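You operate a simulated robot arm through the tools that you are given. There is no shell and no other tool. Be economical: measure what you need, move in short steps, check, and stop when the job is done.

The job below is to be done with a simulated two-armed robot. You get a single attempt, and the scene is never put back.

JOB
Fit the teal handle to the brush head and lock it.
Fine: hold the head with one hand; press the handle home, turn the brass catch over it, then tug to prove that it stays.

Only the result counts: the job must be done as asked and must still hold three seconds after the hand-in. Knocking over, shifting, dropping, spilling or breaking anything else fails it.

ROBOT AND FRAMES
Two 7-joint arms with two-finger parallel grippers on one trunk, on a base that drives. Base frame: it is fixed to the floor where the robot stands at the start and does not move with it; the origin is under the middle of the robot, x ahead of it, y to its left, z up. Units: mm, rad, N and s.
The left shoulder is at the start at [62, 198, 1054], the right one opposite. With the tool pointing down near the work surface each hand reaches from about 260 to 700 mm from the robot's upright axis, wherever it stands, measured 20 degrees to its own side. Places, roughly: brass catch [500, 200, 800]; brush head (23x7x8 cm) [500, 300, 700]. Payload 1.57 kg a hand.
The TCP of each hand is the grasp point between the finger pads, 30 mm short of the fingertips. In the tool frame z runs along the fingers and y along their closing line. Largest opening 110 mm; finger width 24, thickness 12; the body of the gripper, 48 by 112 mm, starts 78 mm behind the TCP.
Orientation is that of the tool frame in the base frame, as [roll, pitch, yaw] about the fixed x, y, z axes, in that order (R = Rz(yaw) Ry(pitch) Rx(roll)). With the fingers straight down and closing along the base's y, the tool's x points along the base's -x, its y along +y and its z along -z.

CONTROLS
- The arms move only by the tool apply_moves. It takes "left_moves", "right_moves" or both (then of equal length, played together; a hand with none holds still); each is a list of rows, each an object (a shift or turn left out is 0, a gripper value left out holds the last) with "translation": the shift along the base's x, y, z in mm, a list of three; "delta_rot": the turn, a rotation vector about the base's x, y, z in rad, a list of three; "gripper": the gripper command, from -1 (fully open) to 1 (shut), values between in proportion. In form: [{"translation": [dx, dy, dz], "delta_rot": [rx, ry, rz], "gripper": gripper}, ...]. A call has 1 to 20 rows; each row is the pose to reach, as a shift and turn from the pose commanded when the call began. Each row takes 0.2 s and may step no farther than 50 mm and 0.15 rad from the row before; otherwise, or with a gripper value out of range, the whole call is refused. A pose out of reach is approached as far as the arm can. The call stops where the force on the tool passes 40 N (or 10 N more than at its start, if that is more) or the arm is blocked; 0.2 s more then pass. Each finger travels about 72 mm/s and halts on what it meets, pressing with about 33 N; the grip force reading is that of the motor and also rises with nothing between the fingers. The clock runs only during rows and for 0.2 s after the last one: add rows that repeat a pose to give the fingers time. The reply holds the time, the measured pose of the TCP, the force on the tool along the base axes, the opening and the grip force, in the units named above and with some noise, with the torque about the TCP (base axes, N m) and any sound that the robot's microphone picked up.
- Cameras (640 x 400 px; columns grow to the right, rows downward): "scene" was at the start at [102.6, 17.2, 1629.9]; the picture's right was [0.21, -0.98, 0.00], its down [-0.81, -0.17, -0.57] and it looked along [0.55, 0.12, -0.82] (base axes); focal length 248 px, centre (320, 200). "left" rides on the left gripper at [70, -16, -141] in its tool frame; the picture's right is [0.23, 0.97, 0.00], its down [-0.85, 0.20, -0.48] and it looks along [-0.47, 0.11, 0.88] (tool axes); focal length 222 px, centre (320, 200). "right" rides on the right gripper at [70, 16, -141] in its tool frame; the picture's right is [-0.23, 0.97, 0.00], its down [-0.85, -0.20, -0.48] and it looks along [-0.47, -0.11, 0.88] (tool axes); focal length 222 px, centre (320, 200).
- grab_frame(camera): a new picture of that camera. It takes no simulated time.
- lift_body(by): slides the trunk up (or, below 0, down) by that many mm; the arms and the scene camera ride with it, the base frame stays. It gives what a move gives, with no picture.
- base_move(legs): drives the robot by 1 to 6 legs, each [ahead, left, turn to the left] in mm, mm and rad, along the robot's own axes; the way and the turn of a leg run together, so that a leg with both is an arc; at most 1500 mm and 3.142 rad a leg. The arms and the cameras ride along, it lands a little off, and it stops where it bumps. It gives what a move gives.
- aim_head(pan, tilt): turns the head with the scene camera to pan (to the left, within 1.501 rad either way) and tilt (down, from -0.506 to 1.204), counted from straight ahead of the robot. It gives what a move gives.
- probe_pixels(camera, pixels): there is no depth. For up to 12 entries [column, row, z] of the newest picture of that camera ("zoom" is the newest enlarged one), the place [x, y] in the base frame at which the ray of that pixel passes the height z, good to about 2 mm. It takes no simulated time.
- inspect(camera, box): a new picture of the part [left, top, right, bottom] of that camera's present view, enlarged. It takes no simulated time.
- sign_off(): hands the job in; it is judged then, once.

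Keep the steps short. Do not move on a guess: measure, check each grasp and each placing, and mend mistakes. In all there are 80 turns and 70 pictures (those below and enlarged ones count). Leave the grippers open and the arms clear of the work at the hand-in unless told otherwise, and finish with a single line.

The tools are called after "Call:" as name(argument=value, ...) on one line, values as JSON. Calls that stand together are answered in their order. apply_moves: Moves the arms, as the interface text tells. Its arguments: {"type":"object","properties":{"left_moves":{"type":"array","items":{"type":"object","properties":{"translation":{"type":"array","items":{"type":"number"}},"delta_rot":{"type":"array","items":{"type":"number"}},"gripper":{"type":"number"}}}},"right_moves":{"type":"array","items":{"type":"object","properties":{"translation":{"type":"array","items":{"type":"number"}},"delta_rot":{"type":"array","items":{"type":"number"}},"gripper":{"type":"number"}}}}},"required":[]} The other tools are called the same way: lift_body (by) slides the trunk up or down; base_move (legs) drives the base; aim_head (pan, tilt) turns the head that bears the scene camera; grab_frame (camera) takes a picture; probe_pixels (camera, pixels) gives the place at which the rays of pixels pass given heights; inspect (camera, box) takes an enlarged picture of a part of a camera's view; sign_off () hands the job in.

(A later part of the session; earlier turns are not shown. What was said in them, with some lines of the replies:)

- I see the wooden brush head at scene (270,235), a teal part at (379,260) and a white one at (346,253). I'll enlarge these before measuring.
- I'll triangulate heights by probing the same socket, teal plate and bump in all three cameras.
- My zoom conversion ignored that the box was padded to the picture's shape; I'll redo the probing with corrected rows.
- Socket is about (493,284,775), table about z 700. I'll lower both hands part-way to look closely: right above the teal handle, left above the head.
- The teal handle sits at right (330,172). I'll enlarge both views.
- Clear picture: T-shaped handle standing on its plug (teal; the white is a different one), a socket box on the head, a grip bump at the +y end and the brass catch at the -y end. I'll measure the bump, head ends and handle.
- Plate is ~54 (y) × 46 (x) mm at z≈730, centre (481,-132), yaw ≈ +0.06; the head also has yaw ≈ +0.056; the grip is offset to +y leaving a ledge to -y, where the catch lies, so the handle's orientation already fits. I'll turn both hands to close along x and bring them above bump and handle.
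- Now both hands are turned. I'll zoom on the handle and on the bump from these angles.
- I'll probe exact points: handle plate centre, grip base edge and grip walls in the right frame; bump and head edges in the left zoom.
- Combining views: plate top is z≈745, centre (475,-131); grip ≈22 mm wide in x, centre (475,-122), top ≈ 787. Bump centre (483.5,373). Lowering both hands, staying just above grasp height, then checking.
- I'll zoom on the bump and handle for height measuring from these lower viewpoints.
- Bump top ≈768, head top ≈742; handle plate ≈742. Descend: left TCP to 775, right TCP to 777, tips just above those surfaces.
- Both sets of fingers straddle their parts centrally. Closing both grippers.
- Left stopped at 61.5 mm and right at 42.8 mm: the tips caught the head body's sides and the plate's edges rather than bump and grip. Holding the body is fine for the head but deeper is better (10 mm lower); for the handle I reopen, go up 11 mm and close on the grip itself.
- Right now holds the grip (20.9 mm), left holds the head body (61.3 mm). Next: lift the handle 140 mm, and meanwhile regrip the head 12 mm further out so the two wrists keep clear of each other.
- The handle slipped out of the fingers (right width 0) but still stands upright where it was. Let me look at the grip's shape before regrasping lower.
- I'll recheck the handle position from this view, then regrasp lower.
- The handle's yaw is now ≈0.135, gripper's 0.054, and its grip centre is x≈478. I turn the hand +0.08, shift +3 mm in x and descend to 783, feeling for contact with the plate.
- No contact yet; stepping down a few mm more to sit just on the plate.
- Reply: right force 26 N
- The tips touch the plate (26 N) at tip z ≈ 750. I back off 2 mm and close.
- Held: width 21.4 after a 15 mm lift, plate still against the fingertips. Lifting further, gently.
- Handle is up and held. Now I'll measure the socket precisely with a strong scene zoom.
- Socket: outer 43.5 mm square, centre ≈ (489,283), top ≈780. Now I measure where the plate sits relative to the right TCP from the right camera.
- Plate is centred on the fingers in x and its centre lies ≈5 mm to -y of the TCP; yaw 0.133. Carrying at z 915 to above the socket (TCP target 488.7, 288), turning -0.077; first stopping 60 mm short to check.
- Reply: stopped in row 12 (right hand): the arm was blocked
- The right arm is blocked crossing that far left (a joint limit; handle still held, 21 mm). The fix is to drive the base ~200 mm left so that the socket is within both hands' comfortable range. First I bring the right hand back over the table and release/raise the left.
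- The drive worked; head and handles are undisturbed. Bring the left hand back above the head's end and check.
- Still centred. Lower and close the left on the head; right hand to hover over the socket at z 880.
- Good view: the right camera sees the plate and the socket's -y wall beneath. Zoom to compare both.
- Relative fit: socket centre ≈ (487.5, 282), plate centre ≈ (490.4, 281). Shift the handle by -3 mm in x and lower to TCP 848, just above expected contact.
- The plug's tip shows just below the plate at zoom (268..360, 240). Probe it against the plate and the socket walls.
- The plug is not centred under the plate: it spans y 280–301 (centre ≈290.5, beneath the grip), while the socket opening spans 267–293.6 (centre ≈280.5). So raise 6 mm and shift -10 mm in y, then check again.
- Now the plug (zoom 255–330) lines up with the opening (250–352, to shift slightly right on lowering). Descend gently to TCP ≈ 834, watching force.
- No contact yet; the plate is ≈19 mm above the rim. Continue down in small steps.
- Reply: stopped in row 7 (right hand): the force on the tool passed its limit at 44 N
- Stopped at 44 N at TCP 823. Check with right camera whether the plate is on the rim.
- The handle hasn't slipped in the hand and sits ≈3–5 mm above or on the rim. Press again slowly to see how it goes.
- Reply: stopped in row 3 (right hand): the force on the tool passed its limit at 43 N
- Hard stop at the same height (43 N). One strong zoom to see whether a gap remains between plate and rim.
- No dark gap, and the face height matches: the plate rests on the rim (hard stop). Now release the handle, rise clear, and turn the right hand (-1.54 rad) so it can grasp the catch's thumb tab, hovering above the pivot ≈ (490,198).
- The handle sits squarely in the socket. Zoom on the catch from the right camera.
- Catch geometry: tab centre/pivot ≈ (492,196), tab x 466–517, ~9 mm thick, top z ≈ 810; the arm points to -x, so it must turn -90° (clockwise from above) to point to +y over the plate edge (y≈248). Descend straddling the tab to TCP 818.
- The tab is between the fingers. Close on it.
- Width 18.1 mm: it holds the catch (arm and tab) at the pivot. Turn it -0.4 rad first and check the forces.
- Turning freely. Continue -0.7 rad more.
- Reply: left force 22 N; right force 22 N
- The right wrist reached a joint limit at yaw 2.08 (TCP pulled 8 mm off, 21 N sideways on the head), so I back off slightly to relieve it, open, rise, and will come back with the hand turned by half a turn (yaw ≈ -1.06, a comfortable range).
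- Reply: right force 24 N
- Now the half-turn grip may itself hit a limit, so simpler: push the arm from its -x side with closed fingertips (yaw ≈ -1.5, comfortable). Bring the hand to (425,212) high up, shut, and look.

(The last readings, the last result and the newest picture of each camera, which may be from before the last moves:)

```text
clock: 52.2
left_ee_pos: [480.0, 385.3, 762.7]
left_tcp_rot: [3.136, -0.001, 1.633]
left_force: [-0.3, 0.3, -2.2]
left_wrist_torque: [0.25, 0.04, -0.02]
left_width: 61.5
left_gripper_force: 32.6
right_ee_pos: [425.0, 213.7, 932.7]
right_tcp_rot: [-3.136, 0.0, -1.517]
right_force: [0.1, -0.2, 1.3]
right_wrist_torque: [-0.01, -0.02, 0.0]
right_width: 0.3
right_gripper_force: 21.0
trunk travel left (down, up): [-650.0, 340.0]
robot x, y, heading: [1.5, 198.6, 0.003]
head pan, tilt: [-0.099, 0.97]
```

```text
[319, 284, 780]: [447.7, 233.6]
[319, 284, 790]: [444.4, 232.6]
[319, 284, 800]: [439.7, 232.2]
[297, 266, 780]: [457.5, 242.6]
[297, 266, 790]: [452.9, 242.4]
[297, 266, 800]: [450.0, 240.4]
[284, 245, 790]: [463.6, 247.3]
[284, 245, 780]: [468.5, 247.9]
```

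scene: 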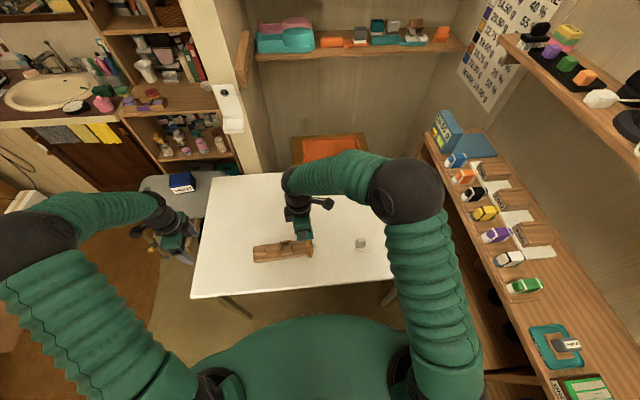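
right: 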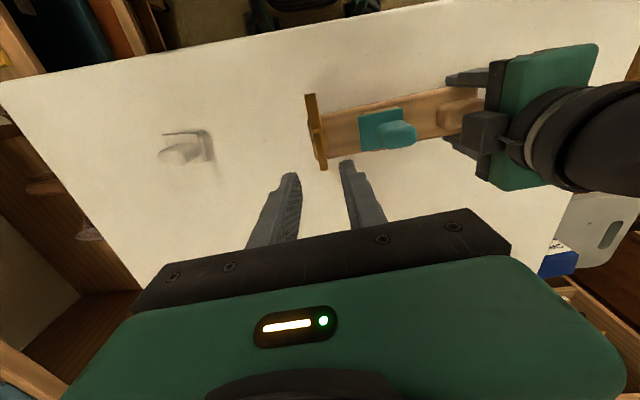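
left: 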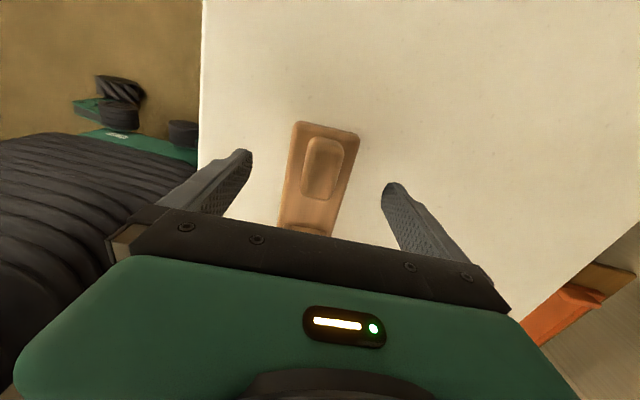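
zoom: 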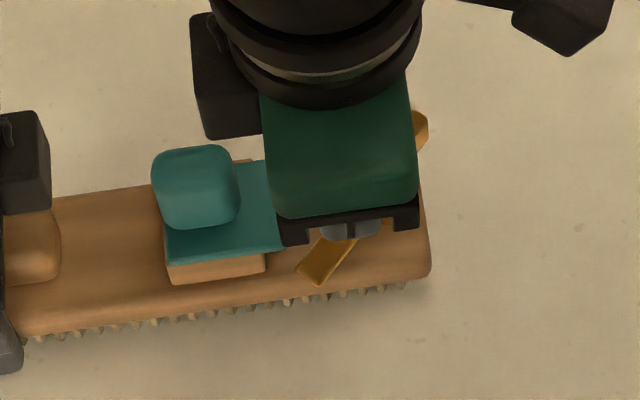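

Arm: top z ≈ 800, tip at (444,239), ~42° turned; plate top ≈ 788, so the arm passes above it. Lower the closed fingertips to TCP 808 at (425,214), then push +x to swing the arm.

Call:
apply_moves(right_moves=[{"translation": [0, 0, -40]}, {"translation": [0, 0, -80]}, {"translation": [0, 0, -110]}, {"translation": [0, 0, -124]}, {"translation": [0, 0, -124]}])

Call:
apply_moves(right_moves=[{"translation": [6, 0, 0]}, {"translation": [12, 0, 0]}, {"translation": [17, 0, 0]}, {"translation": [21, 0, 0]}, {"translation": [25, 0, 0]}, {"translation": [29, 0, 0]}, {"translation": [29, 0, 0]}])

Call:
inspect(camera="right", box=[200, 60, 424, 200])

```text
clock: 53.4
left_ee_pos: [479.2, 385.5, 762.4]
left_tcp_rot: [3.136, -0.002, 1.635]
left_force: [0.0, 0.5, -1.3]
left_wrist_torque: [0.18, 0.03, 0.0]
left_width: 61.4
left_gripper_force: 33.3
right_ee_pos: [425.1, 212.3, 811.3]
right_tcp_rot: [-3.134, 0.002, -1.517]
right_force: [0.8, 0.4, -0.7]
right_wrist_torque: [-0.02, -0.01, -0.05]
right_width: 0.2
right_gripper_force: 21.5
trunk travel left (down, up): [-650.0, 340.0]
robot x, y, heading: [0.1, 198.4, 0.002]
head pan, tilt: [-0.099, 0.97]
```

```text
clock: 55.0
left_ee_pos: [478.7, 385.3, 761.7]
left_tcp_rot: [3.136, 0.001, 1.635]
left_force: [1.6, -0.4, -2.7]
left_wrist_torque: [0.16, 0.07, 0.23]
left_width: 61.1
left_gripper_force: 32.9
right_ee_pos: [454.9, 212.2, 809.6]
right_tcp_rot: [-3.136, 0.001, -1.52]
right_force: [-1.4, 0.7, -0.5]
right_wrist_torque: [-0.03, 0.04, 0.04]
right_width: 0.0
right_gripper_force: 21.6
trunk travel left (down, up): [-650.0, 340.0]
robot x, y, heading: [0.4, 195.5, 0.001]
head pan, tilt: [-0.099, 0.97]
```

```text
2.86 times, centred on (312, 130) of right
```

zoom: 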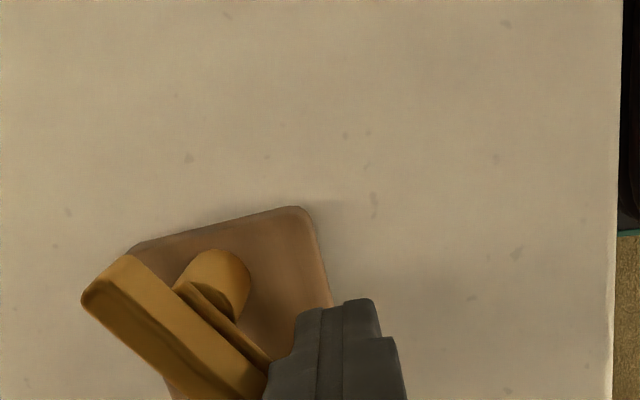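

The arm is swinging with little force (~1 N). Continue to x ≈ 470.

Call:
apply_moves(right_moves=[{"translation": [4, 0, 0]}, {"translation": [8, 0, 0]}, {"translation": [12, 0, 0]}, {"translation": [15, 0, 0]}, {"translation": [15, 0, 0]}])

Call:
inspect(camera="scene", box=[260, 220, 340, 270])

```text
clock: 56.2
left_ee_pos: [479.2, 385.0, 762.0]
left_tcp_rot: [3.137, 0.0, 1.634]
left_force: [1.8, -0.8, -2.0]
left_wrist_torque: [0.19, 0.09, 0.26]
left_width: 61.6
left_gripper_force: 32.8
right_ee_pos: [471.0, 212.6, 811.0]
right_tcp_rot: [-3.138, -0.001, -1.519]
right_force: [-1.4, 0.2, -0.7]
right_wrist_torque: [-0.03, -0.01, 0.03]
right_width: 0.0
right_gripper_force: 21.1
trunk travel left (down, up): [-650.0, 340.0]
robot x, y, heading: [-0.2, 196.8, 0.003]
head pan, tilt: [-0.099, 0.97]
```

```text
8.00 times, centred on (300, 245) of scene
```

zoom: 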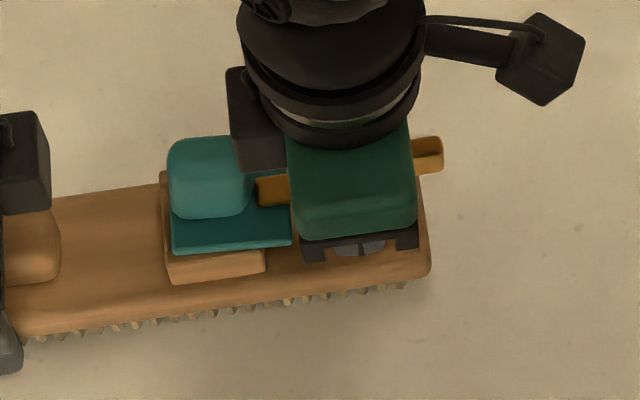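

The arm now lies over the plate's -y ledge, about 0.1 rad short of in-line. Push 3 mm more, then retreat and look unobstructed.

Call:
apply_moves(right_moves=[{"translation": [1.5, 0, 0]}, {"translation": [3, 0, 0]}, {"translation": [3, 0, 0]}, {"translation": [-10, 0, 0]}, {"translation": [-30, -5, 0]}, {"translation": [-30, -20, 40]}, {"translation": [-30, -60, 80]}, {"translation": [-30, -100, 100]}, {"translation": [-30, -130, 100]}, {"translation": [-30, -130, 100]}])

Call:
inspect(camera="scene", box=[268, 222, 332, 262])

```text
refused: row 7 steps farther than a row can; nothing moved
```

```text
10.00 times, centred on (300, 242) of scene
```

zoom: 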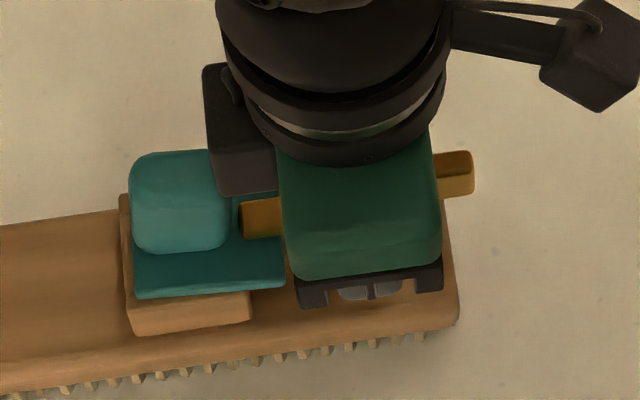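

Row too long; redo with shorter steps.

Call:
apply_moves(right_moves=[{"translation": [1.5, 0, 0]}, {"translation": [3, 0, 0]}, {"translation": [3, 0, 0]}, {"translation": [-10, 0, 0]}, {"translation": [-30, -5, 0]}, {"translation": [-30, -20, 30]}, {"translation": [-30, -50, 60]}, {"translation": [-30, -80, 90]}, {"translation": [-30, -115, 110]}, {"translation": [-30, -145, 120]}, {"translation": [-30, -145, 120]}])

Call:
inspect(camera="scene", box=[268, 222, 332, 262])

```text
clock: 58.6
left_ee_pos: [478.9, 385.3, 762.0]
left_tcp_rot: [3.139, -0.001, 1.632]
left_force: [-0.2, -1.0, 1.1]
left_wrist_torque: [-0.25, 0.01, -0.11]
left_width: 61.3
left_gripper_force: 33.4
right_ee_pos: [439.0, 64.9, 925.9]
right_tcp_rot: [-3.135, 0.001, -1.518]
right_force: [0.2, 0.2, 0.4]
right_wrist_torque: [0.02, 0.0, -0.01]
right_width: 0.0
right_gripper_force: 20.9
trunk travel left (down, up): [-650.0, 340.0]
robot x, y, heading: [0.2, 197.8, 0.007]
head pan, tilt: [-0.099, 0.97]
```

```text
10.00 times, centred on (300, 242) of scene
```

zoom: 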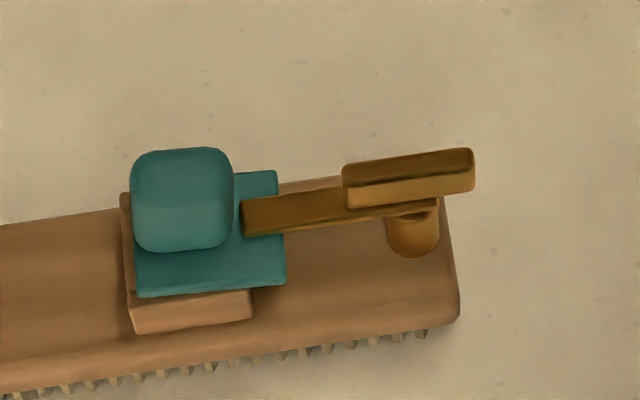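

The catch lies in line over the plate ledge, overlapping ≈12 mm. Now the proof: bring the right hand back over the handle, grasp the grip and tug gently.

Call:
apply_moves(right_moves=[{"translation": [10, 40, 0], "gripper": 0.3}, {"translation": [20, 80, 0]}, {"translation": [30, 120, 0]}, {"translation": [40, 160, 0]}, {"translation": [49, 195, 0]}, {"translation": [49, 213, 0]}, {"translation": [49, 213, -35]}, {"translation": [49, 213, -65]}, {"translation": [49, 213, -85]}, {"translation": [49, 213, -95]}, {"translation": [49, 213, -98]}, {"translation": [49, 213, -98]}])

Call:
inspect(camera="right", box=[224, 60, 416, 180])

```text
clock: 61.2
left_ee_pos: [479.4, 386.3, 760.7]
left_tcp_rot: [3.137, 0.0, 1.634]
left_force: [-0.4, 0.2, -1.5]
left_wrist_torque: [0.06, 0.0, 0.06]
left_width: 61.6
left_gripper_force: 33.3
right_ee_pos: [489.1, 280.3, 831.6]
right_tcp_rot: [-3.136, 0.0, -1.519]
right_force: [0.1, 0.9, 0.4]
right_wrist_torque: [0.02, -0.02, -0.01]
right_width: 38.7
right_gripper_force: 0.0
trunk travel left (down, up): [-650.0, 340.0]
robot x, y, heading: [-0.9, 198.4, 0.007]
head pan, tilt: [-0.099, 0.97]
```

```text
3.33 times, centred on (320, 120) of right
```

zoom: 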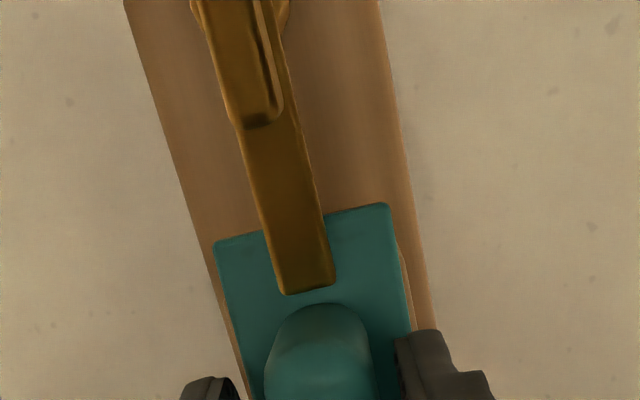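

Perfect alignment: arm centred on the ledge, tip just short of the grip. Lower 6 mm and close on the grip.

Call:
apply_moves(right_moves=[{"translation": [-1, -1, -3]}, {"translation": [-1, -1, -6]}, {"translation": [-1, -1, -6], "gripper": 0.6}, {"translation": [-1, -1, -6], "gripper": 1}, {"translation": [-1, -1, -6], "gripper": 1}, {"translation": [-1, -1, -6], "gripper": 1}])

Call:
apply_moves(right_moves=[{"translation": [-1, 0, 1]}, {"translation": [-1, 0, 2]}, {"translation": [-1, 0, 3]}, {"translation": [-1, 0, 4]}, {"translation": [-1, 0, 4]}])

```text
clock: 62.6
left_ee_pos: [479.4, 386.0, 762.9]
left_tcp_rot: [3.133, -0.001, 1.634]
left_force: [9.1, -0.9, -7.6]
left_wrist_torque: [0.57, 0.16, 0.83]
left_width: 61.6
left_gripper_force: 33.1
right_ee_pos: [487.1, 279.6, 824.2]
right_tcp_rot: [-3.137, 0.0, -1.517]
right_force: [-10.1, 0.4, 7.4]
right_wrist_torque: [0.04, 0.61, -0.03]
right_width: 21.0
right_gripper_force: 33.3
trunk travel left (down, up): [-650.0, 340.0]
robot x, y, heading: [0.8, 199.2, 0.009]
head pan, tilt: [-0.099, 0.97]
```

```text
clock: 63.8
left_ee_pos: [480.6, 385.2, 762.8]
left_tcp_rot: [3.137, 0.001, 1.631]
left_force: [4.4, -4.6, 9.6]
left_wrist_torque: [-1.02, -0.04, 0.39]
left_width: 61.2
left_gripper_force: 33.2
right_ee_pos: [486.4, 279.1, 828.3]
right_tcp_rot: [-3.137, 0.002, -1.515]
right_force: [-4.5, 5.6, -11.9]
right_wrist_torque: [0.3, 0.27, 0.03]
right_width: 21.3
right_gripper_force: 32.7
trunk travel left (down, up): [-650.0, 340.0]
robot x, y, heading: [-0.1, 198.0, -0.001]
head pan, tilt: [-0.099, 0.97]
```

The tug meets 12 N of resistance, which shows up in the left hand too: the catch holds. A little stronger, briefly, then back.

Call:
apply_moves(right_moves=[{"translation": [0, 0, 1]}, {"translation": [0, 0, 2]}, {"translation": [0, 0, 2]}])

Call:
apply_moves(right_moves=[{"translation": [0, 0, -2]}, {"translation": [0, 0, -5]}, {"translation": [0, 0, -5]}])

```text
clock: 64.6
left_ee_pos: [479.6, 385.1, 760.9]
left_tcp_rot: [3.136, 0.001, 1.633]
left_force: [4.3, -6.0, 9.6]
left_wrist_torque: [-1.01, -0.04, 0.45]
left_width: 61.6
left_gripper_force: 32.8
right_ee_pos: [487.1, 279.0, 831.2]
right_tcp_rot: [-3.137, 0.002, -1.517]
right_force: [-4.8, 6.1, -12.0]
right_wrist_torque: [0.36, 0.3, 0.01]
right_width: 21.3
right_gripper_force: 33.5
trunk travel left (down, up): [-650.0, 340.0]
robot x, y, heading: [-1.5, 197.7, 0.002]
head pan, tilt: [-0.099, 0.97]
```

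```text
clock: 65.4
left_ee_pos: [478.8, 386.1, 762.2]
left_tcp_rot: [3.138, 0.001, 1.631]
left_force: [5.7, -3.0, -8.6]
left_wrist_torque: [0.9, 0.1, 0.62]
left_width: 61.8
left_gripper_force: 32.9
right_ee_pos: [487.1, 279.9, 824.8]
right_tcp_rot: [-3.134, -0.001, -1.517]
right_force: [-6.4, 4.4, 6.3]
right_wrist_torque: [0.25, 0.37, 0.01]
right_width: 21.0
right_gripper_force: 33.2
trunk travel left (down, up): [-650.0, 340.0]
robot x, y, heading: [0.8, 198.7, 0.007]
head pan, tilt: [-0.099, 0.97]
```

Resistance stayed at 12 N while the fingers slid on the grip: the handle did not come out. Release the right hand, go straight up and away; then release and raise the left.

Call:
apply_moves(right_moves=[{"gripper": 0.6}, {"gripper": 0.3}, {"gripper": 0.3}, {"translation": [0, 0, 20]}, {"translation": [0, 0, 60]}, {"translation": [0, 0, 100]}, {"translation": [0, -30, 110]}, {"translation": [0, -70, 110]}, {"translation": [0, -115, 110]}, {"translation": [0, -160, 110], "gripper": -0.5}, {"translation": [0, -205, 110], "gripper": -1}, {"translation": [0, -240, 110], "gripper": -1}, {"translation": [0, -240, 110], "gripper": -1}])

Call:
apply_moves(left_moves=[{"gripper": 0.2}, {"gripper": -0.2}, {"gripper": -0.5}, {"gripper": -0.6}, {"translation": [0, 0, 20]}, {"translation": [0, 0, 60]}, {"translation": [0, 0, 100]}, {"translation": [0, 40, 130], "gripper": -1}, {"translation": [0, 80, 130], "gripper": -1}, {"translation": [0, 120, 130], "gripper": -1}, {"translation": [0, 120, 130], "gripper": -1}])

Call:
inspect(camera="scene", box=[240, 205, 368, 285])

```text
clock: 68.2
left_ee_pos: [479.1, 385.1, 761.3]
left_tcp_rot: [3.136, -0.001, 1.635]
left_force: [-0.5, 0.3, -1.1]
left_wrist_torque: [0.22, 0.01, 0.04]
left_width: 61.4
left_gripper_force: 32.6
right_ee_pos: [487.9, 36.7, 934.5]
right_tcp_rot: [-3.135, 0.002, -1.519]
right_force: [0.0, -0.1, 0.5]
right_wrist_torque: [0.03, -0.04, 0.01]
right_width: 110.0
right_gripper_force: 0.1
trunk travel left (down, up): [-650.0, 340.0]
robot x, y, heading: [1.2, 196.6, 0.003]
head pan, tilt: [-0.099, 0.97]
```

```text
clock: 70.6
left_ee_pos: [479.7, 506.9, 892.8]
left_tcp_rot: [3.136, 0.0, 1.633]
left_force: [0.3, -0.3, -0.7]
left_wrist_torque: [-0.01, 0.01, -0.05]
left_width: 110.0
left_gripper_force: 0.1
right_ee_pos: [487.7, 36.8, 936.4]
right_tcp_rot: [-3.135, 0.002, -1.518]
right_force: [-0.1, 0.0, -0.1]
right_wrist_torque: [0.01, 0.01, 0.02]
right_width: 110.0
right_gripper_force: 0.0
trunk travel left (down, up): [-650.0, 340.0]
robot x, y, heading: [2.2, 196.9, 0.007]
head pan, tilt: [-0.099, 0.97]
```

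```text
5.00 times, centred on (304, 245) of scene
```

zoom: 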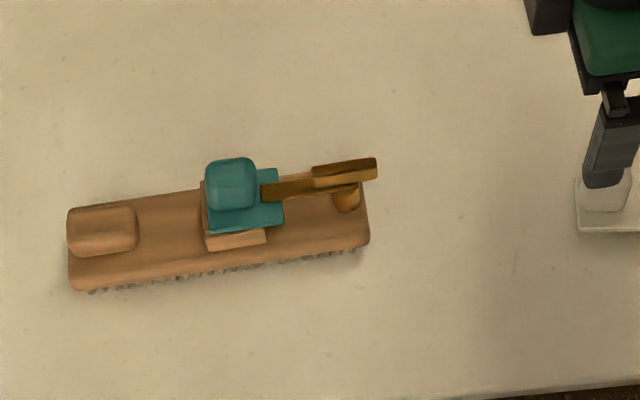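

The handle sits in the socket with the catch over its plate, the white handle stands untouched, and both grippers are open and clear. Handing in.

Call:
sign_off()

```text
The job is handed in.
```

The teal handle is seated in the brush head, the brass catch is turned over its plate, it held against a tug of about 12 N, and the job is handed in with both grippers open and clear.
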